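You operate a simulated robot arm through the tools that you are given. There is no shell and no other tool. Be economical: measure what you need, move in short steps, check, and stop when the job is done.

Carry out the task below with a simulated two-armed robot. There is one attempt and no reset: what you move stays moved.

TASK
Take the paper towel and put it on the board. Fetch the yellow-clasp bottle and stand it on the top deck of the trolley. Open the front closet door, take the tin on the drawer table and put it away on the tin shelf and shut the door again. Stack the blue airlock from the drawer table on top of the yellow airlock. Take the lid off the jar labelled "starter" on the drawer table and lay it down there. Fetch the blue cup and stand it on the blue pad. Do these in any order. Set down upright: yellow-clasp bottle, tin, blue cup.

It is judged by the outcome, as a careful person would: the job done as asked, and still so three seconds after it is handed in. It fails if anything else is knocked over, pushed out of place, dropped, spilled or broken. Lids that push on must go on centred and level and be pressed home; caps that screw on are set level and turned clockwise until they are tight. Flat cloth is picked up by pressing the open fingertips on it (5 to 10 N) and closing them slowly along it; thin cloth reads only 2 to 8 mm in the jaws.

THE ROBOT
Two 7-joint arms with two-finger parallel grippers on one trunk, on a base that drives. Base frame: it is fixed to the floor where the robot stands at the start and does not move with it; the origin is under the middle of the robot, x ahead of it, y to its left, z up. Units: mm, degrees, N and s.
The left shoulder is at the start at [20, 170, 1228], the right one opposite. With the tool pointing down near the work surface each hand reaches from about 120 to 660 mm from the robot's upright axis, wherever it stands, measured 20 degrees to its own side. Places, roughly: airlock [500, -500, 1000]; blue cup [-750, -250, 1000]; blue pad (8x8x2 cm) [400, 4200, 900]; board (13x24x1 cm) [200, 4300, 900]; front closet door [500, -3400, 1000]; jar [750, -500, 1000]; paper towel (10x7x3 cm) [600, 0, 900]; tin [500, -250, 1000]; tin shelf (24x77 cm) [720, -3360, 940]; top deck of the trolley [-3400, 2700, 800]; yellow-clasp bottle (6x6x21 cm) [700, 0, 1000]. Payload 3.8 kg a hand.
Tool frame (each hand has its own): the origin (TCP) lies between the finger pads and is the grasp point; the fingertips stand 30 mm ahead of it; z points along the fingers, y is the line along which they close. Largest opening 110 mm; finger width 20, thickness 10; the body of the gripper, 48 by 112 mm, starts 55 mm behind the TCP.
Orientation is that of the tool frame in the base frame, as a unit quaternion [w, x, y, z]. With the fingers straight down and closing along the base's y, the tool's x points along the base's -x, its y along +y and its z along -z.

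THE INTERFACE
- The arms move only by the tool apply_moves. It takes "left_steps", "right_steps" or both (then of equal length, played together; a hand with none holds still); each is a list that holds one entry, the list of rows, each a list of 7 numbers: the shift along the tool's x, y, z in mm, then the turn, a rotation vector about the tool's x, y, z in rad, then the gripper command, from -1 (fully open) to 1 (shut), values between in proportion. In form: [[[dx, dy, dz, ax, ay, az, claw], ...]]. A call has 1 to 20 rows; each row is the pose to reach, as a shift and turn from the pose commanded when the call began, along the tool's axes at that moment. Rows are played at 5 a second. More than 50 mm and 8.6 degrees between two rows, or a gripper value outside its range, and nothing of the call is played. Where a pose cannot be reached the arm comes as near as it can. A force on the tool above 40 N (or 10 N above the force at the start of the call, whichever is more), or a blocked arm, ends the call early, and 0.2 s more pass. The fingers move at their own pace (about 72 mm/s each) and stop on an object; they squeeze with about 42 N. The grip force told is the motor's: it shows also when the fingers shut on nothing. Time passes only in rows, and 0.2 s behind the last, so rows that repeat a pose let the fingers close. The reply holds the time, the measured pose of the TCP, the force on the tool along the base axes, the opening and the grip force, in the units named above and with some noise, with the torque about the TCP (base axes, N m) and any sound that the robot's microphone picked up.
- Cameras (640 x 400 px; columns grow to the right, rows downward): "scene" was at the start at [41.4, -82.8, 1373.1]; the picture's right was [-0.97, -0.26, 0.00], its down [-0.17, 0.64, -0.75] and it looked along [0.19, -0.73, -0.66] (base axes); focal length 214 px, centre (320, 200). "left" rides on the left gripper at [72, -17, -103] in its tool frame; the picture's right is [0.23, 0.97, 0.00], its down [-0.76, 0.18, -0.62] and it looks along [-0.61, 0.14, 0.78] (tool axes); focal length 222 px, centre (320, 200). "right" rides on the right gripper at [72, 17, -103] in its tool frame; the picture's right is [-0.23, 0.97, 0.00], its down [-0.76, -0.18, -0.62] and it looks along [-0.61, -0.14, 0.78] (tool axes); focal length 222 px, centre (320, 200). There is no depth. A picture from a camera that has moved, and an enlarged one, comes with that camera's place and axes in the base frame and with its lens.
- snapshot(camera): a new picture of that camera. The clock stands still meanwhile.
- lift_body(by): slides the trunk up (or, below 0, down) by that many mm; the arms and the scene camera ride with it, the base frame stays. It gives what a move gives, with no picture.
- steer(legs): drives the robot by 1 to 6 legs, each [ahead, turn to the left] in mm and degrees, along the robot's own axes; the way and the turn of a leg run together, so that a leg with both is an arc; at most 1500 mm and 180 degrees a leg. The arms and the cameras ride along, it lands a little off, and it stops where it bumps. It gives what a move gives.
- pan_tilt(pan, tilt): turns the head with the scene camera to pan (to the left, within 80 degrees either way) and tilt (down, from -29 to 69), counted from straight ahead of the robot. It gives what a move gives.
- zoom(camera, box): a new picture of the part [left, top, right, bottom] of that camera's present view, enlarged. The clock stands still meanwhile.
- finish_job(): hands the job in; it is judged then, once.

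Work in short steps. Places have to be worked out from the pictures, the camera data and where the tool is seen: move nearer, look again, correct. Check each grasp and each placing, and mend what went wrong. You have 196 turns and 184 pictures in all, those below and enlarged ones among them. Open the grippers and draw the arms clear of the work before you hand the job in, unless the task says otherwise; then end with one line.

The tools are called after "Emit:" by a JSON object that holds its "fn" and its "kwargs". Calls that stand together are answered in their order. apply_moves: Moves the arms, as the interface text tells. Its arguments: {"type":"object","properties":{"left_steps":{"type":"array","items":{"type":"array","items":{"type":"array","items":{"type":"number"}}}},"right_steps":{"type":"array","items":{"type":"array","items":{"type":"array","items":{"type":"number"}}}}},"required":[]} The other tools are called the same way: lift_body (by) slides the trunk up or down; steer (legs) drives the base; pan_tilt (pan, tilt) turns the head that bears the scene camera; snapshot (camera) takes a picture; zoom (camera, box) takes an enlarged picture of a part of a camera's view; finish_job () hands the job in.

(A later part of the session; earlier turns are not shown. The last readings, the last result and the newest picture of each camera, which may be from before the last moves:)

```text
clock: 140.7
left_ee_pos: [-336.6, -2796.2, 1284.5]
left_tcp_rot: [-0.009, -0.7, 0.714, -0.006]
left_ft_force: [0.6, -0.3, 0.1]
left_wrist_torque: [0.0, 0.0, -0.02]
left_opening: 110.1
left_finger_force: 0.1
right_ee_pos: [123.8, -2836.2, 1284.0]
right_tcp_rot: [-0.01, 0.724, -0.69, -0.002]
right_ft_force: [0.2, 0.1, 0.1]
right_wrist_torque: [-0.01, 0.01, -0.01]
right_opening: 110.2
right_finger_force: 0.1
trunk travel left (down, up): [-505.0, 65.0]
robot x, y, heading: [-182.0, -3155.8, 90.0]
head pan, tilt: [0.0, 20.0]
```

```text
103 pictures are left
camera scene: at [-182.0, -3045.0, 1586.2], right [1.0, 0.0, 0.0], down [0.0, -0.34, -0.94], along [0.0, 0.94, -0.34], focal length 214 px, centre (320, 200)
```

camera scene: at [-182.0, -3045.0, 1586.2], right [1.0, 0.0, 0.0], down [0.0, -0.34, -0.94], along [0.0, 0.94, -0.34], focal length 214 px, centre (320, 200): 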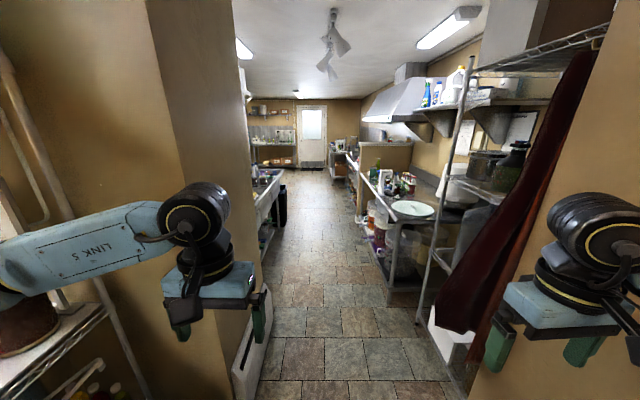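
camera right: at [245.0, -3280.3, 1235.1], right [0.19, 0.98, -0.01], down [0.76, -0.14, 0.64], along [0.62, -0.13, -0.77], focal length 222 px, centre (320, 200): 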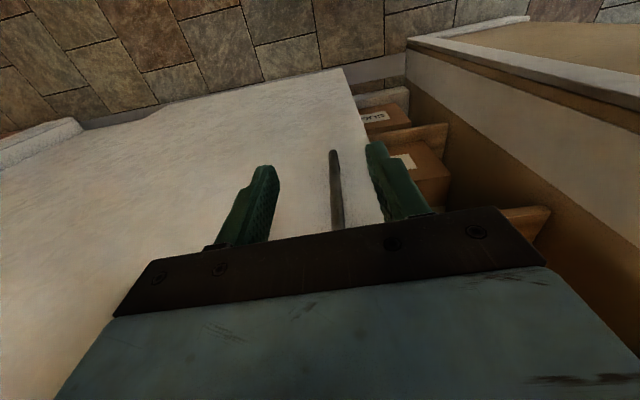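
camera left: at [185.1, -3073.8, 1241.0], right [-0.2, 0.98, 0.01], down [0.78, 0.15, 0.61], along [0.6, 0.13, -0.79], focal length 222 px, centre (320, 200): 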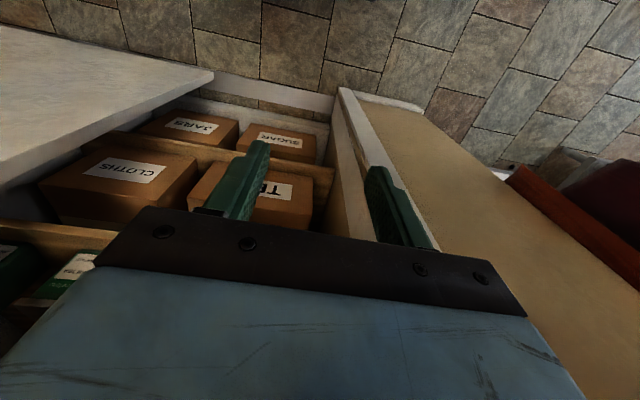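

Lane clear. I bring the hands forward/inward to narrow the robot, then drive back up the corridor shifting to x≈-110.

Emit:
{"fn": "apply_moves", "kwargs": {"right_steps": [[[-25, 30, 0, 0, 0, 0, -1], [-50, 60, 0, 0, 0, 0, -1], [-75, 90, 0, 0, 0, 0, -1], [-100, 120, 0, 0, 0, 0, -1], [-125, 145, 0, 0, 0, 0, -1]]], "left_steps": [[[-20, 0, 0, 0, 0, 0, -1], [-40, 0, 0, 0, 0, 0, -1], [-60, 0, 0, 0, 0, 0, -1], [-80, 0, 0, 0, 0, 0, -1], [-100, 0, 0, 0, 0, 0, -1]]]}}

Emit:
{"fn": "steer", "kwargs": {"legs": [[0, -8], [500, 0], [0, 8], [1300, 0]]}}

Emit:
{"fn": "snapshot", "kwargs": {"camera": "scene"}}

```text
clock: 141.8
left_ee_pos: [-335.3, -2694.5, 1280.8]
left_tcp_rot: [-0.009, -0.7, 0.714, -0.005]
left_ft_force: [0.1, 0.1, 0.6]
left_wrist_torque: [0.01, -0.02, -0.01]
left_opening: 110.1
left_finger_force: 0.0
right_ee_pos: [-28.4, -2716.2, 1284.8]
right_tcp_rot: [-0.009, 0.723, -0.69, -0.001]
right_ft_force: [-0.1, -0.4, -0.6]
right_wrist_torque: [0.0, -0.01, -0.02]
right_opening: 110.0
right_finger_force: 0.0
trunk travel left (down, up): [-505.0, 65.0]
robot x, y, heading: [-178.1, -3161.5, 89.7]
head pan, tilt: [0.0, 20.0]
```

```text
clock: 145.4
left_ee_pos: [-221.5, -2194.0, 1282.1]
left_tcp_rot: [-0.002, -0.65, 0.76, -0.009]
left_ft_force: [0.2, -0.1, 0.6]
left_wrist_torque: [0.02, -0.03, 0.02]
left_opening: 109.8
left_finger_force: 0.1
right_ee_pos: [71.4, -2258.0, 1294.8]
right_tcp_rot: [0.02, -0.683, 0.73, 0.0]
right_ft_force: [0.1, -0.2, -0.1]
right_wrist_torque: [0.04, 0.01, 0.03]
right_opening: 110.0
right_finger_force: 0.0
trunk travel left (down, up): [-505.0, 65.0]
robot x, y, heading: [-115.6, -2664.5, 82.3]
head pan, tilt: [0.0, 20.0]
stopped in leg 2: the robot was blocked; the commanded pose is now the measured one
```

```text
102 pictures are left
camera scene: at [-127.1, -2563.4, 1587.2], right [0.99, -0.13, 0.02], down [-0.03, -0.33, -0.94], along [0.13, 0.93, -0.33], focal length 214 px, centre (320, 200)
```

scene: 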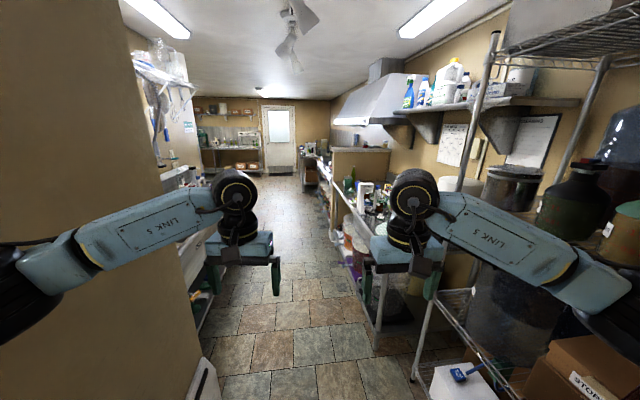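

The right elbow touched the corner. I back off a bit, stretch both arms further (staying within reach) and try again.

Emit:
{"fn": "steer", "kwargs": {"legs": [[-60, 0]]}}

Emit:
{"fn": "apply_moves", "kwargs": {"right_steps": [[[-30, 5, -12, 0, 0, 0, -1], [-60, 10, -25, 0, 0, 0, -1], [-90, 15, -40, 0, 0, 0, -1], [-120, 20, -55, 0, 0, 0, -1], [-145, 25, -70, 0, 0, 0, -1]]], "left_steps": [[[-30, -12, -12, 0, 0, 0, -1], [-60, -24, -25, 0, 0, 0, -1], [-90, -36, -40, 0, 0, 0, -1], [-110, -48, -55, 0, 0, 0, -1], [-125, -55, -70, 0, 0, 0, -1]]]}}

Emit:
{"fn": "snapshot", "kwargs": {"camera": "scene"}}

```text
clock: 146.3
left_ee_pos: [-223.8, -2245.1, 1278.1]
left_tcp_rot: [-0.006, -0.65, 0.76, -0.01]
left_ft_force: [-0.3, 0.3, 0.4]
left_wrist_torque: [-0.02, 0.0, 0.0]
left_opening: 110.0
left_finger_force: 0.1
right_ee_pos: [65.8, -2309.1, 1285.1]
right_tcp_rot: [0.012, -0.684, 0.729, -0.003]
right_ft_force: [-1.0, 0.4, 0.4]
right_wrist_torque: [0.0, 0.02, 0.0]
right_opening: 109.8
right_finger_force: 0.2
trunk travel left (down, up): [-505.0, 65.0]
robot x, y, heading: [-124.4, -2724.5, 82.1]
head pan, tilt: [0.0, 20.0]
```

```text
clock: 147.5
left_ee_pos: [-135.1, -2130.0, 1346.7]
left_tcp_rot: [-0.01, -0.65, 0.76, -0.004]
left_ft_force: [-0.7, -0.6, 0.4]
left_wrist_torque: [0.03, 0.0, 0.01]
left_opening: 110.3
left_finger_force: 0.1
right_ee_pos: [63.3, -2166.8, 1357.4]
right_tcp_rot: [0.008, -0.684, 0.729, 0.002]
right_ft_force: [0.3, -0.3, -0.5]
right_wrist_torque: [0.01, -0.01, 0.02]
right_opening: 110.1
right_finger_force: 0.1
trunk travel left (down, up): [-505.0, 65.0]
robot x, y, heading: [-122.5, -2726.2, 82.2]
head pan, tilt: [0.0, 20.0]
```

```text
101 pictures are left
camera scene: at [-109.1, -2615.0, 1586.3], right [0.99, -0.14, 0.0], down [-0.05, -0.34, -0.94], along [0.13, 0.93, -0.34], focal length 214 px, centre (320, 200)
```

scene: 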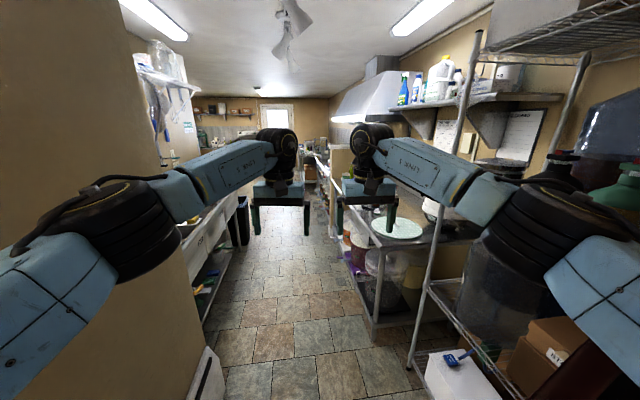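

Narrower now. I straighten and drive up the corridor.

Emit:
{"fn": "steer", "kwargs": {"legs": [[0, 8], [1500, 0], [650, 0]]}}

Emit:
{"fn": "snapshot", "kwargs": {"camera": "scene"}}

```text
clock: 158.8
left_ee_pos: [-208.1, 10.4, 1346.3]
left_tcp_rot: [-0.01, -0.698, 0.716, -0.006]
left_ft_force: [0.4, -0.3, -0.6]
left_wrist_torque: [0.06, -0.02, 0.04]
left_opening: 109.8
left_finger_force: 0.1
right_ee_pos: [-4.2, -0.1, 1354.9]
right_tcp_rot: [-0.007, 0.729, -0.684, -0.002]
right_ft_force: [-0.6, 0.2, 0.5]
right_wrist_torque: [-0.04, -0.02, -0.01]
right_opening: 109.9
right_finger_force: 0.1
trunk travel left (down, up): [-505.0, 65.0]
robot x, y, heading: [-115.3, -578.2, 89.3]
head pan, tilt: [0.0, 20.0]
```

```text
100 pictures are left
camera scene: at [-119.0, -466.7, 1586.3], right [1.0, -0.01, 0.0], down [0.0, -0.34, -0.94], along [0.01, 0.94, -0.34], focal length 214 px, centre (320, 200)
```

scene: 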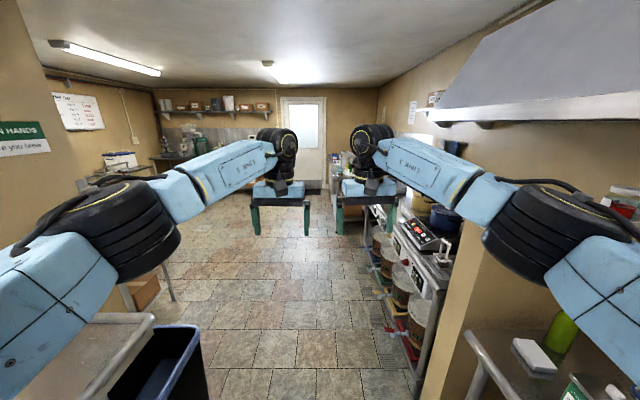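

Back near the table. I retract the arms (so they don't sweep the half-wall jars), then drive to about (0,-20) and face the table.

Emit:
{"fn": "apply_moves", "kwargs": {"right_steps": [[[35, -20, 0, 0, 0, 0, -1], [70, -40, 0, 0, 0, 0, -1], [105, -60, 0, 0, 0, 0, -1], [140, -80, 0, 0, 0, 0, -1], [175, -100, 0, 0, 0, 0, -1], [210, -125, 0, 0, 0, 0, -1], [245, -150, 0, 0, 0, 0, -1], [280, -180, 0, 0, 0, 0, -1]]], "left_steps": [[[35, 5, 0, 0, 0, 0, -1], [70, 10, 0, 0, 0, 0, -1], [105, 15, 0, 0, 0, 0, -1], [140, 20, 0, 0, 0, 0, -1], [175, 25, 0, 0, 0, 0, -1], [210, 30, 0, 0, 0, 0, -1], [245, 35, 0, 0, 0, 0, -1], [280, 40, 0, 0, 0, 0, -1]]]}}

Emit:
{"fn": "steer", "kwargs": {"legs": [[0, -12], [530, 0], [0, -77]]}}

Emit:
{"fn": "pan_tilt", "kwargs": {"pan": -15, "tilt": 45}}

Emit:
{"fn": "snapshot", "kwargs": {"camera": "scene"}}

```text
clock: 160.6
left_ee_pos: [-254.1, -271.1, 1353.9]
left_tcp_rot: [-0.009, -0.698, 0.716, -0.004]
left_ft_force: [0.1, 0.4, 0.6]
left_wrist_torque: [0.05, 0.04, 0.0]
left_opening: 109.8
left_finger_force: 0.0
right_ee_pos: [195.7, -270.2, 1354.3]
right_tcp_rot: [-0.009, 0.73, -0.684, -0.002]
right_ft_force: [0.2, -0.4, 0.5]
right_wrist_torque: [0.01, 0.03, -0.01]
right_opening: 109.8
right_finger_force: 0.1
trunk travel left (down, up): [-505.0, 65.0]
robot x, y, heading: [-118.8, -582.5, 89.7]
head pan, tilt: [0.0, 20.0]
```

```text
clock: 167.7
left_ee_pos: [302.5, 75.9, 1354.1]
left_tcp_rot: [-0.011, 0.004, 1.0, 0.004]
left_ft_force: [0.2, 0.2, -0.3]
left_wrist_torque: [0.0, -0.02, -0.01]
left_opening: 109.9
left_finger_force: 0.0
right_ee_pos: [311.0, -371.8, 1354.2]
right_tcp_rot: [0.007, -0.04, 0.999, -0.003]
right_ft_force: [0.5, -0.4, -0.8]
right_wrist_torque: [0.0, -0.02, -0.03]
right_opening: 110.0
right_finger_force: 0.1
trunk travel left (down, up): [-505.0, 65.0]
robot x, y, heading: [-9.0, -65.6, 0.4]
head pan, tilt: [0.0, 20.0]
```

```text
clock: 168.6
left_ee_pos: [302.7, 76.4, 1353.1]
left_tcp_rot: [-0.01, 0.003, 1.0, 0.003]
left_ft_force: [0.6, 0.6, 0.8]
left_wrist_torque: [0.03, 0.04, 0.0]
left_opening: 109.8
left_finger_force: 0.1
right_ee_pos: [309.5, -371.8, 1353.5]
right_tcp_rot: [0.007, -0.04, 0.999, -0.004]
right_ft_force: [-0.1, -0.6, -0.2]
right_wrist_torque: [0.0, -0.02, 0.0]
right_opening: 109.8
right_finger_force: 0.0
trunk travel left (down, up): [-505.0, 65.0]
robot x, y, heading: [-6.3, -61.2, 0.5]
head pan, tilt: [-15.0, 45.0]
```

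```text
99 pictures are left
camera scene: at [91.5, -86.5, 1547.6], right [-0.25, -0.97, 0.0], down [-0.68, 0.18, -0.71], along [0.69, -0.18, -0.71], focal length 214 px, centre (320, 200)
```

scene: 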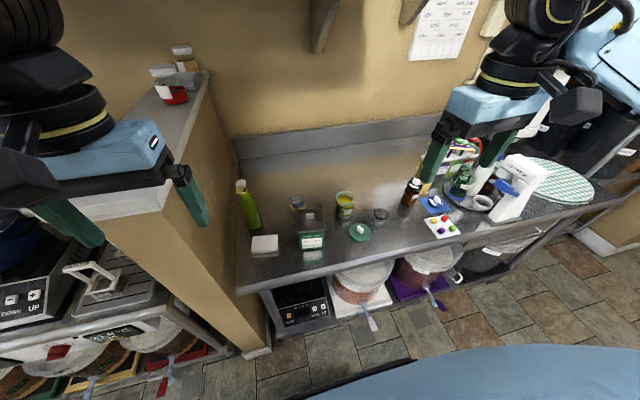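

I lower the trunk 130 mm, then pitch the right gripper 60° forward (aligned with the tin's −8.5° yaw) to a point in front of and above it.

Emit:
{"fn": "lift_body", "kwargs": {"by": -130}}

Emit:
{"fn": "apply_moves", "kwargs": {"right_steps": [[[-5, 26, 15, 0.015, -0.13, 0.026, -1], [-10, 52, 30, 0.03, -0.26, 0.052, -1], [-20, 78, 45, 0.045, -0.39, 0.078, -1], [-35, 104, 60, 0.06, -0.52, 0.104, -1], [-50, 130, 80, 0.075, -0.65, 0.129, -1], [-70, 156, 100, 0.09, -0.78, 0.155, -1], [-90, 182, 120, 0.105, -0.91, 0.181, -1], [-107, 209, 144, 0.1195, -1.043, 0.207, -1], [-107, 209, 144, 0.1195, -1.043, 0.207, -1]]]}}

Emit:
{"fn": "snapshot", "kwargs": {"camera": "right"}}

Emit:
{"fn": "snapshot", "kwargs": {"camera": "scene"}}

```text
clock: 170.2
left_ee_pos: [301.4, 76.3, 1223.6]
left_tcp_rot: [-0.01, 0.003, 1.0, 0.002]
left_ft_force: [-0.2, -0.5, 0.0]
left_wrist_torque: [0.01, 0.01, 0.04]
left_opening: 110.2
left_finger_force: 0.1
right_ee_pos: [309.6, -373.6, 1224.0]
right_tcp_rot: [0.007, -0.041, 0.999, -0.004]
right_ft_force: [-1.1, 0.0, -0.3]
right_wrist_torque: [-0.02, 0.0, 0.03]
right_opening: 110.3
right_finger_force: 0.0
trunk travel left (down, up): [-375.0, 195.0]
robot x, y, heading: [-6.6, -64.0, 0.4]
head pan, tilt: [-15.0, 45.0]
```

```text
clock: 172.2
left_ee_pos: [301.5, 74.9, 1224.1]
left_tcp_rot: [-0.01, 0.003, 1.0, 0.003]
left_ft_force: [-0.5, -0.4, -0.1]
left_wrist_torque: [0.04, -0.01, -0.01]
left_opening: 110.3
left_finger_force: 0.0
right_ee_pos: [401.6, -156.7, 1079.3]
right_tcp_rot: [0.506, 0.061, 0.86, -0.037]
right_ft_force: [0.4, 0.3, 0.0]
right_wrist_torque: [-0.01, -0.01, 0.02]
right_opening: 110.1
right_finger_force: 0.1
right hand out of reach, approached as far as the arm can: row 3, 4, 5, 6
trunk travel left (down, up): [-375.0, 195.0]
robot x, y, heading: [-5.5, -61.8, 0.7]
head pan, tilt: [-15.0, 45.0]
```

```text
98 pictures are left
camera right: at [280.2, -121.3, 1066.0], right [0.25, 0.95, 0.2], down [-0.2, -0.15, 0.97], along [0.95, -0.28, 0.15], focal length 222 px, centre (320, 200)
```

right: 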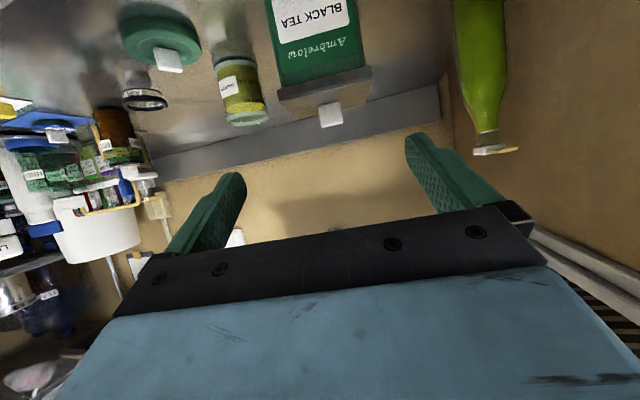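

```text
97 pictures are left
camera scene: at [91.1, -88.0, 1417.6], right [-0.25, -0.97, 0.0], down [-0.68, 0.18, -0.71], along [0.69, -0.18, -0.71], focal length 214 px, centre (320, 200)
```

scene: 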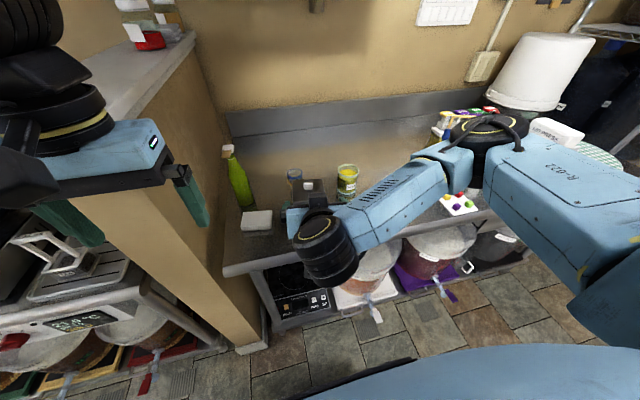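

Pitched pose reached and the tin is where I judged. I descend to z≈935 in front of it.

Emit:
{"fn": "apply_moves", "kwargs": {"right_steps": [[[32, 2, 17, 0, 0, 0, -1], [63, 3, 35, 0, 0, 0, -1], [95, 5, 52, 0, 0, 0, -1], [126, 6, 69, 0, 0, 0, -1], [115, 9, 90, 0, 0, 0, -1], [115, 9, 90, 0, 0, 0, -1]]]}}

Emit:
{"fn": "snapshot", "kwargs": {"camera": "right"}}

```text
clock: 173.6
left_ee_pos: [302.2, 77.2, 1224.3]
left_tcp_rot: [-0.01, 0.003, 1.0, 0.003]
left_ft_force: [0.3, 0.6, 0.6]
left_wrist_torque: [-0.02, 0.01, 0.0]
left_opening: 109.8
left_finger_force: 0.0
right_ee_pos: [425.7, -150.8, 935.9]
right_tcp_rot: [0.504, 0.061, 0.86, -0.039]
right_ft_force: [-1.0, 0.4, 0.2]
right_wrist_torque: [0.01, -0.01, -0.02]
right_opening: 110.1
right_finger_force: 0.0
trunk travel left (down, up): [-375.0, 195.0]
robot x, y, heading: [-8.9, -64.5, 0.5]
head pan, tilt: [-15.0, 45.0]
```

```text
96 pictures are left
camera right: at [304.8, -116.2, 923.2], right [0.25, 0.95, 0.19], down [-0.2, -0.15, 0.97], along [0.95, -0.28, 0.15], focal length 222 px, centre (320, 200)
```

right: 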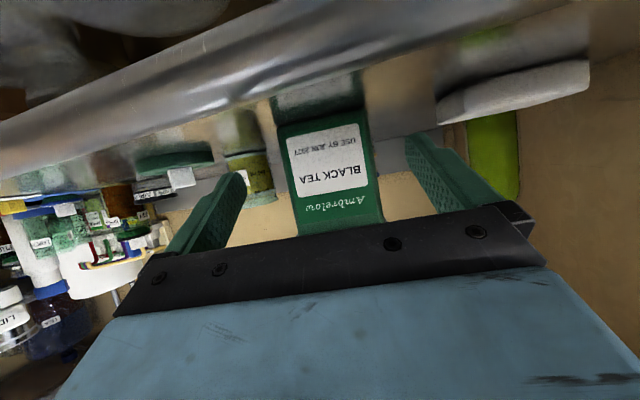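

Tin body (≈81 mm) sits between the finger lines, ~6 mm toward +y. I shift and advance 109 mm so the fingers flank the body.

Emit:
{"fn": "apply_moves", "kwargs": {"right_steps": [[[-12, 6, 22, 0, 0, 0, -1], [-26, 6, 47, 0, 0, 0, -1], [-40, 6, 72, 0, 0, 0, -1], [-53, 6, 95, 0, 0, 0, -1], [-53, 6, 95, 0, 0, 0, -1]]]}}

Emit:
{"fn": "snapshot", "kwargs": {"camera": "right"}}

Emit:
{"fn": "zoom", "kwargs": {"camera": "scene", "box": [220, 140, 380, 260]}}

```text
clock: 174.8
left_ee_pos: [301.8, 75.6, 1225.0]
left_tcp_rot: [-0.01, 0.003, 1.0, 0.003]
left_ft_force: [0.3, 0.5, 0.7]
left_wrist_torque: [-0.02, -0.02, 0.0]
left_opening: 109.8
left_finger_force: 0.1
right_ee_pos: [534.2, -160.8, 936.0]
right_tcp_rot: [0.505, 0.062, 0.86, -0.039]
right_ft_force: [-2.6, 0.6, 1.3]
right_wrist_torque: [-0.06, -0.04, -0.01]
right_opening: 110.2
right_finger_force: 0.1
trunk travel left (down, up): [-375.0, 195.0]
robot x, y, heading: [-4.9, -66.2, 0.4]
head pan, tilt: [-15.0, 45.0]
```

```text
95 pictures are left
camera right: at [413.1, -126.0, 923.7], right [0.25, 0.95, 0.19], down [-0.2, -0.15, 0.97], along [0.95, -0.28, 0.15], focal length 222 px, centre (320, 200)
```

right: 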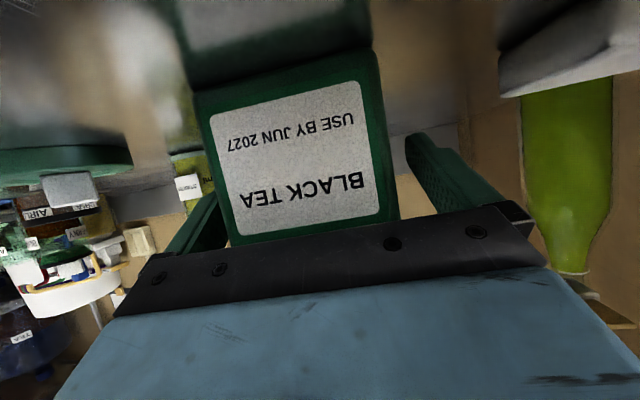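

```text
3.33 times, centred on (300, 200) of scene
camera zoom: at [91.3, -86.5, 1417.6], right [-0.25, -0.97, 0.0], down [-0.68, 0.18, -0.71], along [0.69, -0.18, -0.71], focal length 715 px, centre (387, 200)
```

zoom: 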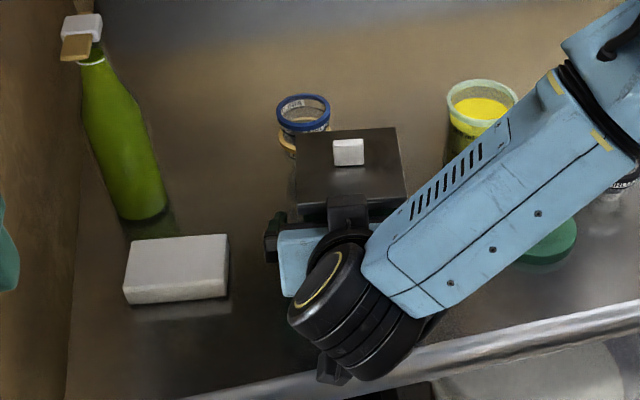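

The fingers flank the body with the palm just about touching. I close and lift a little.

Emit:
{"fn": "apply_moves", "kwargs": {"right_steps": [[[0, 0, -2, 0, 0, 0, -0.6], [0, 0, -2, 0, 0, 0, -0.3], [0, 0, -2, 0, 0, 0, 0.2], [0, 0, -2, 0, 0, 0, 1], [0, 0, -2, 0, 0, 0, 1], [-17, 0, -12, 0, 0, 0, 1], [-44, 0, -26, 0, 0, 0, 1]]]}}

Emit:
{"fn": "snapshot", "kwargs": {"camera": "right"}}

Emit:
{"fn": "zoom", "kwargs": {"camera": "scene", "box": [220, 140, 380, 260]}}

```text
clock: 176.4
left_ee_pos: [301.0, 74.7, 1222.9]
left_tcp_rot: [-0.01, 0.004, 1.0, 0.004]
left_ft_force: [0.4, -0.2, 0.3]
left_wrist_torque: [-0.06, -0.02, -0.01]
left_opening: 110.1
left_finger_force: 0.0
right_ee_pos: [532.8, -160.3, 987.2]
right_tcp_rot: [0.504, 0.061, 0.861, -0.039]
right_ft_force: [0.4, 0.3, -3.1]
right_wrist_torque: [0.03, 0.08, 0.0]
right_opening: 84.7
right_finger_force: 41.9
trunk travel left (down, up): [-375.0, 195.0]
robot x, y, heading: [-5.9, -66.8, 0.8]
head pan, tilt: [-15.0, 45.0]
```

```text
93 pictures are left
camera right: at [411.7, -125.8, 974.2], right [0.25, 0.95, 0.19], down [-0.2, -0.15, 0.97], along [0.95, -0.28, 0.15], focal length 222 px, centre (320, 200)
```

right: 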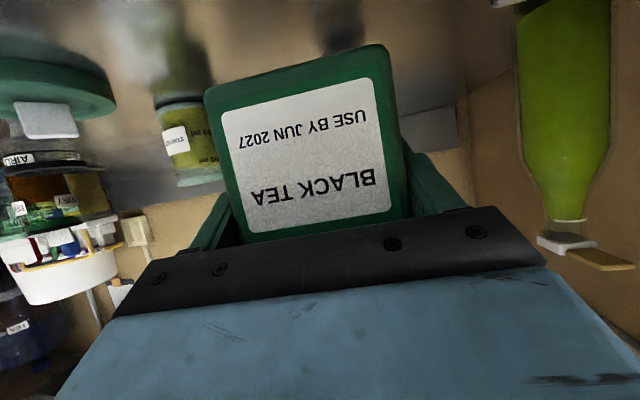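

```text
3.33 times, centred on (300, 200) of scene
camera zoom: at [91.5, -86.7, 1417.6], right [-0.25, -0.97, 0.0], down [-0.68, 0.18, -0.71], along [0.69, -0.18, -0.71], focal length 715 px, centre (387, 200)
```

zoom: 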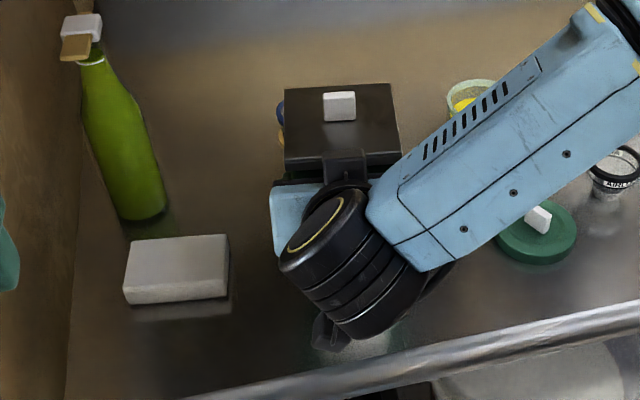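

Tin is held upright (3 N). I lift it, pull back from the table, raise the trunk and turn right to go to the closet.

Emit:
{"fn": "apply_moves", "kwargs": {"right_steps": [[[-35, 0, -20, 0, 0, 0, 1], [-70, 0, -39, 0, 0, 0, 1], [-100, 0, -56, 0, 0, 0, 1], [-90, -20, -85, 0, 0, 0, 1], [-80, -45, -115, 0, 0, 0, 1], [-70, -70, -145, 0, 0, 0, 1]]]}}

Emit:
{"fn": "lift_body", "kwargs": {"by": 140}}

Emit:
{"fn": "steer", "kwargs": {"legs": [[-40, 0], [0, -100]]}}

Emit:
{"fn": "pan_tilt", "kwargs": {"pan": 0, "tilt": 20}}

Emit:
{"fn": "snapshot", "kwargs": {"camera": "scene"}}

```text
clock: 177.8
left_ee_pos: [300.6, 74.8, 1223.2]
left_tcp_rot: [-0.011, 0.004, 1.0, 0.004]
left_ft_force: [-0.6, 0.7, 0.3]
left_wrist_torque: [0.0, 0.01, -0.03]
left_opening: 110.0
left_finger_force: 0.1
right_ee_pos: [430.3, -216.8, 1118.7]
right_tcp_rot: [0.505, 0.062, 0.86, -0.039]
right_ft_force: [-0.6, -0.3, -2.7]
right_wrist_torque: [0.02, 0.0, -0.01]
right_opening: 84.5
right_finger_force: 42.4
trunk travel left (down, up): [-375.0, 195.0]
robot x, y, heading: [-6.4, -65.0, 0.6]
head pan, tilt: [-15.0, 45.0]
```

```text
clock: 179.5
left_ee_pos: [301.5, 76.2, 1363.6]
left_tcp_rot: [-0.012, 0.003, 1.0, 0.003]
left_ft_force: [1.2, 0.4, 0.0]
left_wrist_torque: [-0.02, -0.02, 0.01]
left_opening: 110.1
left_finger_force: 0.0
right_ee_pos: [430.6, -215.4, 1259.0]
right_tcp_rot: [0.504, 0.061, 0.861, -0.039]
right_ft_force: [-0.3, 0.4, -2.9]
right_wrist_torque: [0.05, 0.03, 0.03]
right_opening: 85.2
right_finger_force: 41.8
trunk travel left (down, up): [-515.0, 55.0]
robot x, y, heading: [-4.8, -68.0, 0.6]
head pan, tilt: [-15.0, 45.0]
```

```text
clock: 184.6
left_ee_pos: [37.7, -393.6, 1363.7]
left_tcp_rot: [-0.004, 0.768, 0.64, 0.012]
left_ft_force: [0.0, -0.5, 0.6]
left_wrist_torque: [0.0, 0.02, 0.02]
left_opening: 109.8
left_finger_force: 0.1
right_ee_pos: [-270.6, -471.2, 1258.1]
right_tcp_rot: [0.295, 0.699, 0.506, -0.411]
right_ft_force: [0.1, 0.9, -2.1]
right_wrist_torque: [0.02, -0.02, 0.02]
right_opening: 84.9
right_finger_force: 42.2
trunk travel left (down, up): [-515.0, 55.0]
robot x, y, heading: [-48.6, -64.4, -99.3]
head pan, tilt: [-15.0, 45.0]
```

```text
clock: 185.4
left_ee_pos: [37.6, -394.5, 1363.3]
left_tcp_rot: [-0.005, 0.768, 0.641, 0.011]
left_ft_force: [0.7, -0.3, 0.3]
left_wrist_torque: [0.02, 0.0, 0.0]
left_opening: 109.9
left_finger_force: 0.0
right_ee_pos: [-270.6, -470.2, 1259.2]
right_tcp_rot: [0.295, 0.698, 0.506, -0.411]
right_ft_force: [-0.5, -0.3, -2.4]
right_wrist_torque: [0.05, -0.01, 0.01]
right_opening: 84.8
right_finger_force: 42.0
trunk travel left (down, up): [-515.0, 55.0]
robot x, y, heading: [-44.5, -63.6, -99.4]
head pan, tilt: [0.0, 20.0]
```

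```text
91 pictures are left
camera scene: at [-67.0, -179.9, 1596.1], right [-0.99, 0.16, 0.0], down [0.06, 0.34, -0.94], along [-0.15, -0.93, -0.34], focal length 214 px, centre (320, 200)
```

scene: 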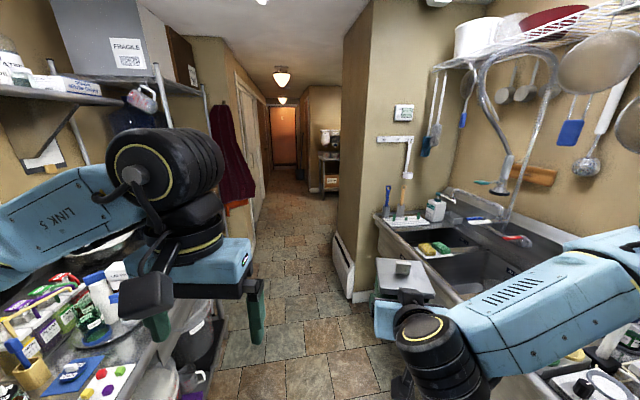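

I extend the left arm forward to pass the narrow spot, then drive down the corridor to the closet.

Emit:
{"fn": "apply_moves", "kwargs": {"left_steps": [[[-40, -3, 0, 0, 0, 0, -1], [-80, -6, 0, 0, 0, 0, -1], [-120, -10, 0, 0, 0, 0, -1], [-160, -14, 0, 0, 0, 0, -1], [-200, -18, 0, 0, 0, 0, -1], [-235, -22, 0, 0, 0, 0, -1], [-255, -25, 0, 0, 0, 0, -1]]]}}

Emit:
{"fn": "steer", "kwargs": {"legs": [[420, 0], [0, 9], [1500, 0], [1200, 0]]}}

Emit:
{"fn": "snapshot", "kwargs": {"camera": "scene"}}

```text
clock: 187.1
left_ee_pos: [-32.9, -640.6, 1358.6]
left_tcp_rot: [-0.004, 0.769, 0.639, 0.011]
left_ft_force: [-0.8, 0.9, -0.4]
left_wrist_torque: [0.03, -0.04, 0.01]
left_opening: 109.9
left_finger_force: 0.1
right_ee_pos: [-272.3, -471.3, 1259.0]
right_tcp_rot: [0.295, 0.698, 0.506, -0.411]
right_ft_force: [0.0, 0.1, -2.5]
right_wrist_torque: [0.04, -0.02, 0.03]
right_opening: 84.9
right_finger_force: 41.7
trunk travel left (down, up): [-515.0, 55.0]
robot x, y, heading: [-48.7, -65.9, -99.4]
head pan, tilt: [0.0, 20.0]
```

```text
clock: 203.0
left_ee_pos: [6.4, -3747.0, 1356.8]
left_tcp_rot: [-0.006, 0.709, 0.705, 0.011]
left_ft_force: [-0.4, -0.2, -0.3]
left_wrist_torque: [-0.01, -0.05, -0.02]
left_opening: 109.8
left_finger_force: 0.0
right_ee_pos: [-257.6, -3620.4, 1258.1]
right_tcp_rot: [0.33, 0.651, 0.565, -0.384]
right_ft_force: [0.0, -0.7, -3.2]
right_wrist_torque: [0.02, -0.02, 0.01]
right_opening: 84.9
right_finger_force: 41.7
trunk travel left (down, up): [-515.0, 55.0]
robot x, y, heading: [-110.7, -3183.1, -89.1]
head pan, tilt: [0.0, 20.0]
```

```text
90 pictures are left
camera scene: at [-108.7, -3298.4, 1596.2], right [-1.0, -0.01, 0.0], down [0.0, 0.34, -0.94], along [0.01, -0.94, -0.34], focal length 214 px, centre (320, 200)
```

scene: 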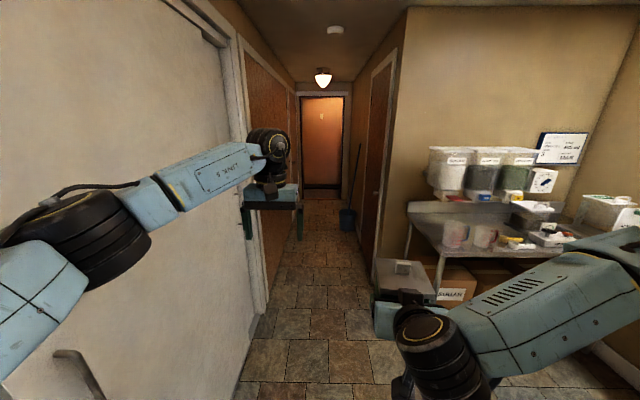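

Arrived without contact. I retract the left arm, turn to face the closet and look.

Emit:
{"fn": "apply_moves", "kwargs": {"left_steps": [[[40, 5, 0, 0, 0, 0, -1], [80, 10, 0, 0, 0, 0, -1], [120, 15, 0, 0, 0, 0, -1], [160, 20, 0, 0, 0, 0, -1], [200, 25, 0, 0, 0, 0, -1], [240, 30, 0, 0, 0, 0, -1], [275, 35, 0, 0, 0, 0, -1]]]}}

Emit:
{"fn": "steer", "kwargs": {"legs": [[0, 89]]}}

Emit:
{"fn": "pan_tilt", "kwargs": {"pan": 0, "tilt": 32}}

Emit:
{"fn": "snapshot", "kwargs": {"camera": "scene"}}

```text
clock: 204.6
left_ee_pos: [42.5, -3470.0, 1365.2]
left_tcp_rot: [-0.005, 0.709, 0.705, 0.01]
left_ft_force: [-0.5, 0.0, 0.6]
left_wrist_torque: [-0.01, -0.03, 0.0]
left_opening: 110.0
left_finger_force: 0.1
right_ee_pos: [-257.7, -3620.2, 1259.3]
right_tcp_rot: [0.329, 0.651, 0.565, -0.385]
right_ft_force: [0.0, -0.4, -2.5]
right_wrist_torque: [0.02, 0.0, -0.02]
right_opening: 84.7
right_finger_force: 42.1
trunk travel left (down, up): [-515.0, 55.0]
robot x, y, heading: [-109.2, -3183.1, -89.4]
head pan, tilt: [0.0, 20.0]
```

```text
clock: 208.8
left_ee_pos: [181.4, -3034.7, 1364.8]
left_tcp_rot: [-0.012, 0.009, 1.0, 0.003]
left_ft_force: [0.0, -0.3, 0.1]
left_wrist_torque: [0.0, 0.0, -0.02]
left_opening: 110.1
left_finger_force: 0.1
right_ee_pos: [327.8, -3336.9, 1259.3]
right_tcp_rot: [0.504, 0.067, 0.86, -0.042]
right_ft_force: [-0.1, 0.4, -3.2]
right_wrist_torque: [0.0, 0.08, -0.01]
right_opening: 85.0
right_finger_force: 42.2
trunk travel left (down, up): [-515.0, 55.0]
robot x, y, heading: [-107.6, -3179.7, 0.2]
head pan, tilt: [0.0, 20.0]
```

```text
clock: 209.5
left_ee_pos: [181.9, -3035.7, 1363.9]
left_tcp_rot: [-0.01, 0.01, 1.0, 0.002]
left_ft_force: [0.5, 0.9, 0.2]
left_wrist_torque: [0.01, 0.02, -0.02]
left_opening: 109.6
left_finger_force: 0.1
right_ee_pos: [327.6, -3337.9, 1257.5]
right_tcp_rot: [0.505, 0.066, 0.86, -0.041]
right_ft_force: [-0.2, -0.1, -3.4]
right_wrist_torque: [0.0, 0.03, 0.01]
right_opening: 84.8
right_finger_force: 42.0
trunk travel left (down, up): [-515.0, 55.0]
robot x, y, heading: [-110.7, -3183.9, 0.0]
head pan, tilt: [0.0, 32.0]
```

```text
89 pictures are left
camera scene: at [0.7, -3184.2, 1577.1], right [0.0, -1.0, 0.0], down [-0.53, 0.0, -0.85], along [0.85, 0.0, -0.53], focal length 214 px, centre (320, 200)
```

scene: 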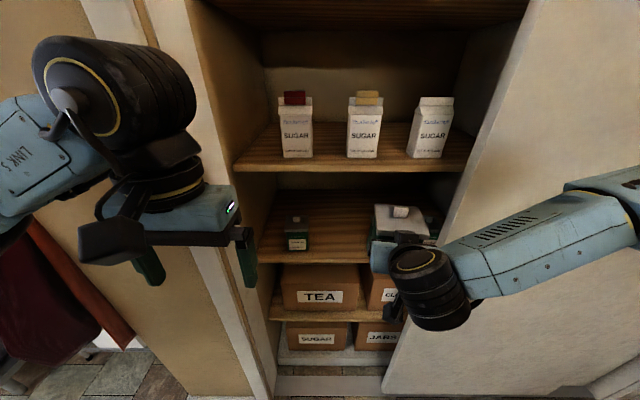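

Plan: lower trunk 150, drive ahead 140, and view before inserting.

Emit:
{"fn": "lift_body", "kwargs": {"by": -150}}

Emit:
{"fn": "steer", "kwargs": {"legs": [[140, 0]]}}

Emit:
{"fn": "snapshot", "kwargs": {"camera": "right"}}

Emit:
{"fn": "snapshot", "kwargs": {"camera": "scene"}}

```text
clock: 211.3
left_ee_pos: [180.4, -3034.8, 1214.9]
left_tcp_rot: [-0.01, 0.009, 1.0, 0.003]
left_ft_force: [-0.8, 0.1, 1.1]
left_wrist_torque: [0.0, 0.03, -0.01]
left_opening: 109.8
left_finger_force: 0.1
right_ee_pos: [327.0, -3337.8, 1108.9]
right_tcp_rot: [0.505, 0.067, 0.86, -0.042]
right_ft_force: [-0.8, -0.8, -2.9]
right_wrist_torque: [0.03, 0.04, -0.02]
right_opening: 84.7
right_finger_force: 42.0
trunk travel left (down, up): [-365.0, 205.0]
robot x, y, heading: [-105.8, -3180.2, -0.2]
head pan, tilt: [0.0, 32.0]
```

```text
clock: 212.6
left_ee_pos: [320.5, -3034.6, 1214.5]
left_tcp_rot: [-0.012, 0.009, 1.0, 0.002]
left_ft_force: [0.4, 0.9, -0.3]
left_wrist_torque: [-0.01, 0.01, 0.02]
left_opening: 109.9
left_finger_force: 0.0
right_ee_pos: [467.4, -3336.9, 1107.5]
right_tcp_rot: [0.504, 0.066, 0.86, -0.042]
right_ft_force: [0.7, 0.2, -2.3]
right_wrist_torque: [-0.01, 0.01, -0.03]
right_opening: 85.0
right_finger_force: 42.2
trunk travel left (down, up): [-365.0, 205.0]
robot x, y, heading: [33.9, -3186.1, -0.2]
head pan, tilt: [0.0, 32.0]
```

```text
88 pictures are left
camera right: at [346.3, -3301.3, 1095.4], right [0.26, 0.95, 0.19], down [-0.2, -0.14, 0.97], along [0.94, -0.29, 0.15], focal length 222 px, centre (320, 200)
```

right: 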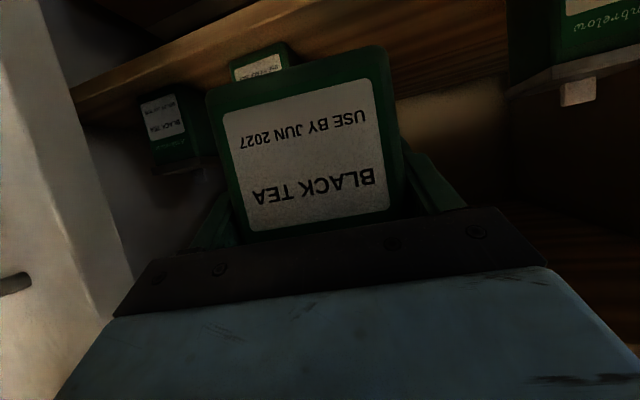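

```text
87 pictures are left
camera scene: at [140.5, -3184.1, 1426.9], right [0.0, -1.0, 0.0], down [-0.53, 0.0, -0.85], along [0.85, 0.0, -0.53], focal length 214 px, centre (320, 200)
```

scene: 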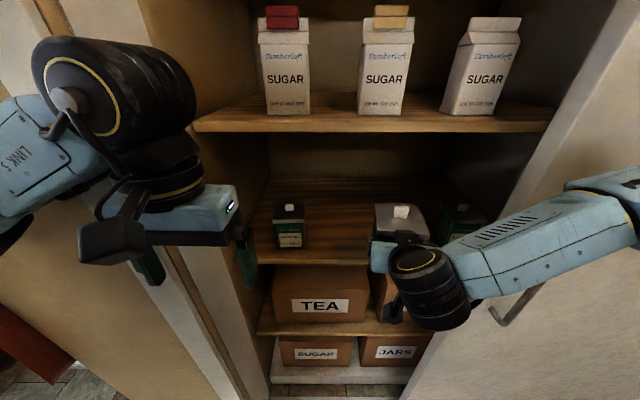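

Clear path between the tins. I move sideways 75 mm, then forward into the shelf, staying ~25 mm above it.

Emit:
{"fn": "apply_moves", "kwargs": {"right_steps": [[[19, 25, 6, 0, 0, 0, 1], [38, 50, 12, 0, 0, 0, 1], [58, 74, 19, 0, 0, 0, 1], [41, 80, 54, 0, 0, 0, 1], [24, 87, 89, 0, 0, 0, 1], [8, 93, 124, 0, 0, 0, 1], [-9, 100, 159, 0, 0, 0, 1], [-26, 106, 193, 0, 0, 0, 1], [-26, 106, 193, 0, 0, 0, 1]]]}}

Emit:
{"fn": "snapshot", "kwargs": {"camera": "scene"}}

Emit:
{"fn": "snapshot", "kwargs": {"camera": "right"}}

```text
clock: 214.6
left_ee_pos: [319.4, -3035.4, 1213.9]
left_tcp_rot: [-0.011, 0.008, 1.0, 0.003]
left_ft_force: [-0.1, 0.5, 0.2]
left_wrist_torque: [0.01, -0.04, 0.0]
left_opening: 110.2
left_finger_force: 0.0
right_ee_pos: [661.6, -3262.6, 1036.6]
right_tcp_rot: [0.504, 0.065, 0.86, -0.04]
right_ft_force: [-0.5, -0.8, -2.6]
right_wrist_torque: [0.02, 0.05, 0.01]
right_opening: 84.8
right_finger_force: 42.3
trunk travel left (down, up): [-365.0, 205.0]
robot x, y, heading: [32.5, -3183.3, 0.3]
head pan, tilt: [0.0, 32.0]
```

```text
86 pictures are left
camera scene: at [138.9, -3184.2, 1427.1], right [0.0, -1.0, 0.0], down [-0.53, 0.0, -0.85], along [0.85, 0.0, -0.53], focal length 214 px, centre (320, 200)
```

scene: 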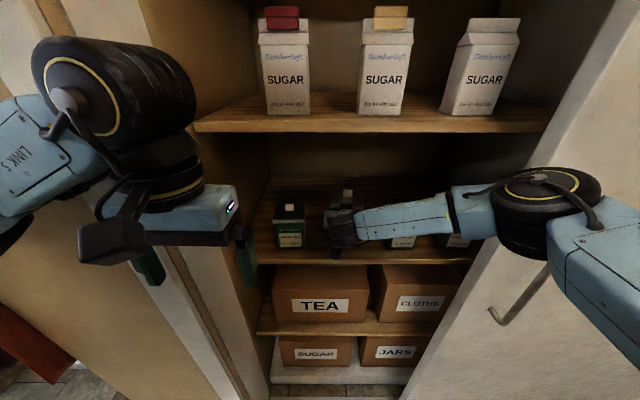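

```text
85 pictures are left
camera right: at [541.9, -3225.4, 1024.6], right [0.26, 0.95, 0.19], down [-0.2, -0.14, 0.97], along [0.95, -0.29, 0.15], focal length 222 px, centre (320, 200)
```

right: 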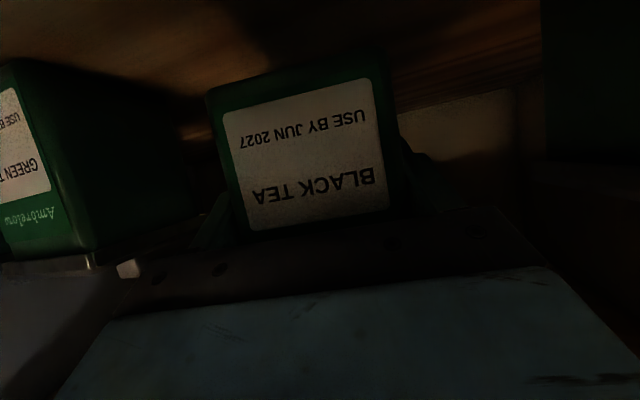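

Positioned inside. I lower slowly to contact.

Emit:
{"fn": "apply_moves", "kwargs": {"right_steps": [[[9, 0, 5, 0, 0, 0, 1], [16, 0, 9, 0, 0, 0, 1], [21, 0, 12, 0, 0, 0, 1], [26, 0, 14.5, 0, 0, 0, 1], [30, 0, 17, 0, 0, 0, 1], [35, 0, 19.5, 0, 0, 0, 1]]]}}

```text
clock: 216.0
left_ee_pos: [319.6, -3035.5, 1213.8]
left_tcp_rot: [-0.01, 0.009, 1.0, 0.002]
left_ft_force: [-0.2, -0.1, -0.6]
left_wrist_torque: [0.06, -0.02, 0.0]
left_opening: 110.0
left_finger_force: 0.0
right_ee_pos: [662.5, -3260.6, 996.8]
right_tcp_rot: [0.505, 0.066, 0.86, -0.041]
right_ft_force: [-0.7, -0.3, -0.1]
right_wrist_torque: [0.09, -0.11, 0.01]
right_opening: 84.6
right_finger_force: 41.9
trunk travel left (down, up): [-365.0, 205.0]
robot x, y, heading: [27.4, -3180.4, -0.0]
head pan, tilt: [0.0, 32.0]
```

Weight is just being taken. I lower a touch more to confirm.

Emit:
{"fn": "apply_moves", "kwargs": {"right_steps": [[[1.5, 0, 1, 0, 0, 0, 1], [3, 0, 2, 0, 0, 0, 1], [3, 0, 2, 0, 0, 0, 1]]]}}

```text
clock: 216.8
left_ee_pos: [318.4, -3034.6, 1215.2]
left_tcp_rot: [-0.009, 0.008, 1.0, 0.003]
left_ft_force: [0.3, 0.3, 0.2]
left_wrist_torque: [0.0, 0.02, -0.01]
left_opening: 109.8
left_finger_force: 0.0
right_ee_pos: [660.7, -3259.6, 997.1]
right_tcp_rot: [0.507, 0.067, 0.858, -0.041]
right_ft_force: [-1.2, -1.0, 22.5]
right_wrist_torque: [0.65, 0.66, 0.0]
right_opening: 85.0
right_finger_force: 42.5
trunk travel left (down, up): [-365.0, 205.0]
robot x, y, heading: [30.0, -3182.6, 0.1]
head pan, tilt: [0.0, 32.0]
```

Firmly on the shelf. I relieve, open fully and withdraw straight back.

Emit:
{"fn": "apply_moves", "kwargs": {"right_steps": [[[-1.5, 0, -1, 0, 0, 0, 1], [-1.5, 0, -1, 0, 0, 0, 0], [-1.5, 0, -1, 0, 0, 0, -0.8], [-1.5, 0, -1, 0, 0, 0, -1], [-1.5, 0, -1, 0, 0, 0, -1], [15, 0, -30, 0, 0, 0, -1], [35, 0, -65, 0, 0, 0, -1], [55, 0, -100, 0, 0, 0, -1], [73, 0, -131, 0, 0, 0, -1], [90, 0, -170, 0, 0, 0, -1]]]}}

Emit:
{"fn": "snapshot", "kwargs": {"camera": "right"}}

Emit:
{"fn": "zoom", "kwargs": {"camera": "scene", "box": [240, 160, 480, 280]}}

```text
clock: 219.0
left_ee_pos: [319.7, -3034.6, 1214.5]
left_tcp_rot: [-0.011, 0.009, 1.0, 0.003]
left_ft_force: [0.5, 0.4, -0.7]
left_wrist_torque: [-0.01, 0.0, -0.01]
left_opening: 110.0
left_finger_force: 0.1
right_ee_pos: [469.7, -3230.3, 997.8]
right_tcp_rot: [0.505, 0.066, 0.86, -0.042]
right_ft_force: [-0.1, 0.1, 0.2]
right_wrist_torque: [0.02, 0.0, -0.02]
right_opening: 109.9
right_finger_force: 0.1
trunk travel left (down, up): [-365.0, 205.0]
robot x, y, heading: [30.9, -3184.1, 0.4]
head pan, tilt: [0.0, 32.0]
```

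```text
84 pictures are left
camera right: at [349.6, -3195.0, 984.7], right [0.26, 0.95, 0.19], down [-0.2, -0.14, 0.97], along [0.94, -0.29, 0.15], focal length 222 px, centre (320, 200)
```

right: 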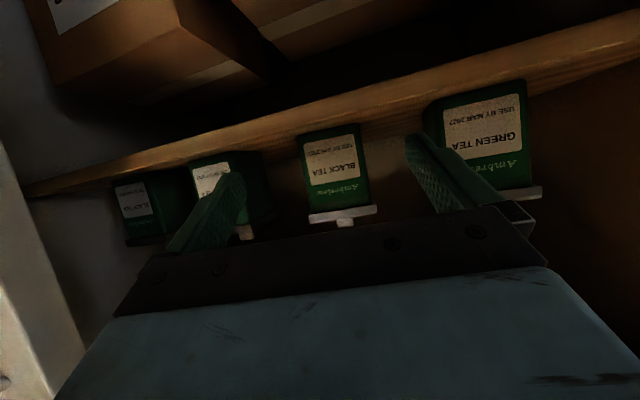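

```text
2.67 times, centred on (360, 220) of scene
camera zoom: at [138.4, -3183.6, 1427.1], right [0.0, -1.0, 0.0], down [-0.53, 0.0, -0.85], along [0.85, 0.0, -0.53], focal length 572 px, centre (213, 147)
```

zoom: 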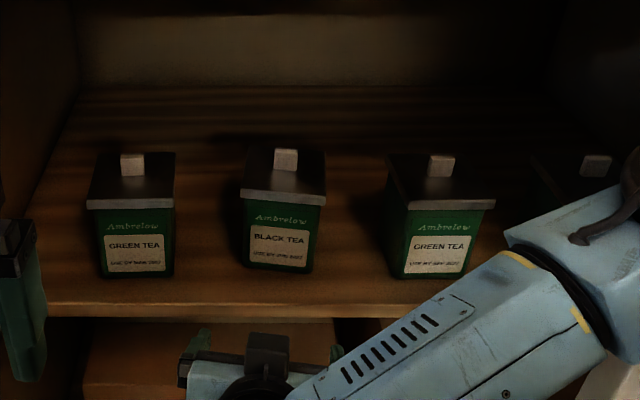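

Tin stands nicely with its neighbours. Now to shut the door: I back up 100 mm, move the left hand aside and bring the right hand (tool down) in front of the bar at y≈-3575.

Emit:
{"fn": "steer", "kwargs": {"legs": [[-100, 0]]}}

Emit:
{"fn": "apply_moves", "kwargs": {"right_steps": [[[-12, -34, -7, 0, 0, 0, -1], [-24, -69, -14, 0, 0, 0, -1], [-36, -104, -21, 0, 0.131, 0, -1], [-48, -139, -28, 0, 0.262, 0, -1], [-60, -174, -35, 0, 0.393, 0, -1], [-72, -209, -42, 0, 0.524, 0, -1], [-84, -244, -49, 0, 0.655, 0, -1], [-96, -279, -56, 0, 0.786, 0, -0.6], [-108, -314, -62, 0, 0.917, 0, -0.5], [-117, -350, -67, 0, 1.047, 0, -0.5], [-117, -350, -67, 0, 1.047, 0, -0.5]]], "left_steps": [[[0, 20, 0, 0, 0, 0, -1], [0, 40, 0, 0, 0, 0, -1], [0, 60, 0, 0, 0, 0, -1], [5, 80, 0, 0, 0, 0, -1], [10, 100, 0, 0, 0, 0, -1], [20, 115, 0, 0, 0, 0, -1], [30, 125, 0, 0, 0, 0, -1], [40, 130, 0, 0, 0, 0, -1], [50, 130, 0, 0, 0, 0, -1], [50, 130, 0, 0, 0, 0, -1], [50, 130, 0, 0, 0, 0, -1]]]}}

Emit:
{"fn": "snapshot", "kwargs": {"camera": "right"}}

```text
clock: 220.2
left_ee_pos: [219.5, -3035.1, 1216.0]
left_tcp_rot: [-0.01, 0.008, 1.0, 0.003]
left_ft_force: [-0.3, -0.6, 0.5]
left_wrist_torque: [-0.02, 0.02, -0.02]
left_opening: 109.9
left_finger_force: 0.1
right_ee_pos: [370.9, -3230.6, 997.3]
right_tcp_rot: [0.505, 0.066, 0.86, -0.042]
right_ft_force: [-0.6, 0.4, 0.4]
right_wrist_torque: [0.0, 0.02, -0.01]
right_opening: 110.0
right_finger_force: 0.2
trunk travel left (down, up): [-365.0, 205.0]
robot x, y, heading: [-70.4, -3185.8, -0.2]
head pan, tilt: [0.0, 32.0]
```

```text
clock: 222.6
left_ee_pos: [172.2, -2901.5, 1216.5]
left_tcp_rot: [-0.011, 0.009, 1.0, 0.003]
left_ft_force: [-1.0, -0.3, 1.1]
left_wrist_torque: [-0.03, -0.03, 0.0]
left_opening: 110.0
left_finger_force: 0.1
right_ee_pos: [315.9, -3576.0, 1133.5]
right_tcp_rot: [0.006, 0.077, 0.997, -0.003]
right_ft_force: [0.6, -0.3, 0.1]
right_wrist_torque: [-0.02, -0.02, 0.01]
right_opening: 82.4
right_finger_force: 0.2
trunk travel left (down, up): [-365.0, 205.0]
robot x, y, heading: [-70.5, -3182.4, -0.2]
head pan, tilt: [0.0, 32.0]
```

```text
82 pictures are left
camera right: at [245.6, -3547.5, 1237.3], right [0.38, 0.93, 0.0], down [0.72, -0.29, 0.63], along [0.59, -0.24, -0.77], focal length 222 px, centre (320, 200)
```

right: 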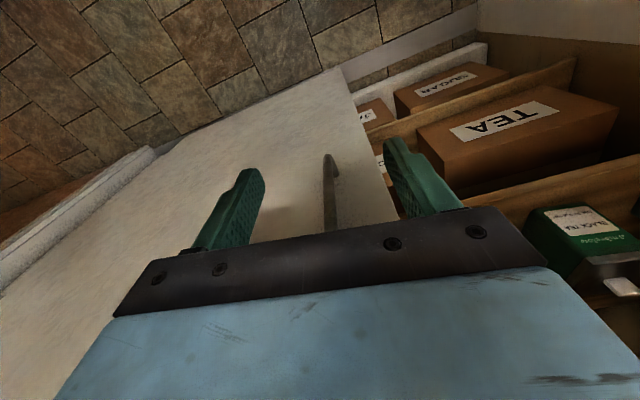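

Bar at (405,-3596). I move in so the bar is between the fingers, narrow the opening to ~35 mm to cage it, and start pushing the door left.

Emit:
{"fn": "apply_moves", "kwargs": {"right_steps": [[[-40, -3, 0, 0, 0, 0, -0.5], [-70, -6, 0, 0, 0, 0, -0.5], [-88, -6, 0, 0, 0, 0, -0.3], [-88, -6, 0, 0, 0, 0, 0.3], [-88, -6, 0, 0, 0, 0, 0.35], [-87, 16, 0, 0, 0, 0, 0.35], [-84, 42, 0, 0, 0, 0, 0.35], [-80, 70, 0, 0, 0, 0, 0.35], [-75, 98, 0, 0, 0, 0, 0.35], [-71, 126, 0, 0, 0, 0, 0.35], [-67, 154, 0, 0, 0, 0, 0.35], [-62, 182, 0, 0, 0, 0, 0.35], [-58, 210, 0, 0, 0, 0, 0.35], [-54, 238, 0, 0, 0, 0, 0.35], [-49, 266, 0, 0, 0, 0, 0.35], [-45, 294, 0, 0, 0, 0, 0.35]]]}}

Emit:
{"fn": "snapshot", "kwargs": {"camera": "right"}}

```text
clock: 226.0
left_ee_pos: [166.1, -2901.6, 1217.3]
left_tcp_rot: [-0.008, 0.009, 1.0, 0.002]
left_ft_force: [1.1, 0.4, -0.2]
left_wrist_torque: [0.0, -0.03, -0.04]
left_opening: 110.0
left_finger_force: 0.0
right_ee_pos: [401.5, -3287.6, 1135.7]
right_tcp_rot: [0.011, 0.073, 0.997, -0.001]
right_ft_force: [-32.4, 3.8, 9.2]
right_wrist_torque: [-0.12, -2.4, 0.46]
right_opening: 35.7
right_finger_force: 0.1
trunk travel left (down, up): [-365.0, 205.0]
robot x, y, heading: [-68.7, -3181.2, 0.2]
head pan, tilt: [0.0, 32.0]
```

```text
81 pictures are left
camera right: at [330.3, -3260.0, 1237.6], right [0.37, 0.93, 0.0], down [0.71, -0.29, 0.64], along [0.6, -0.23, -0.77], focal length 222 px, centre (320, 200)
```

right: 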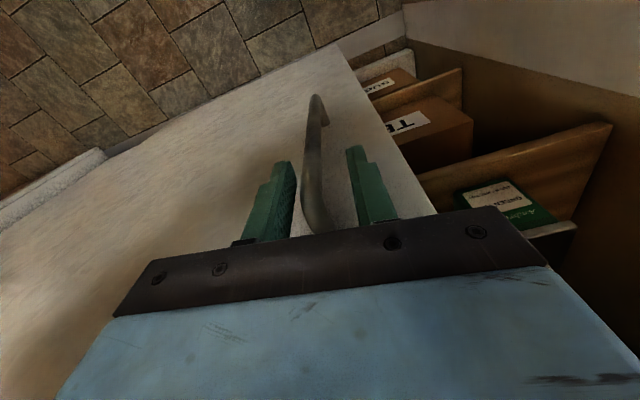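

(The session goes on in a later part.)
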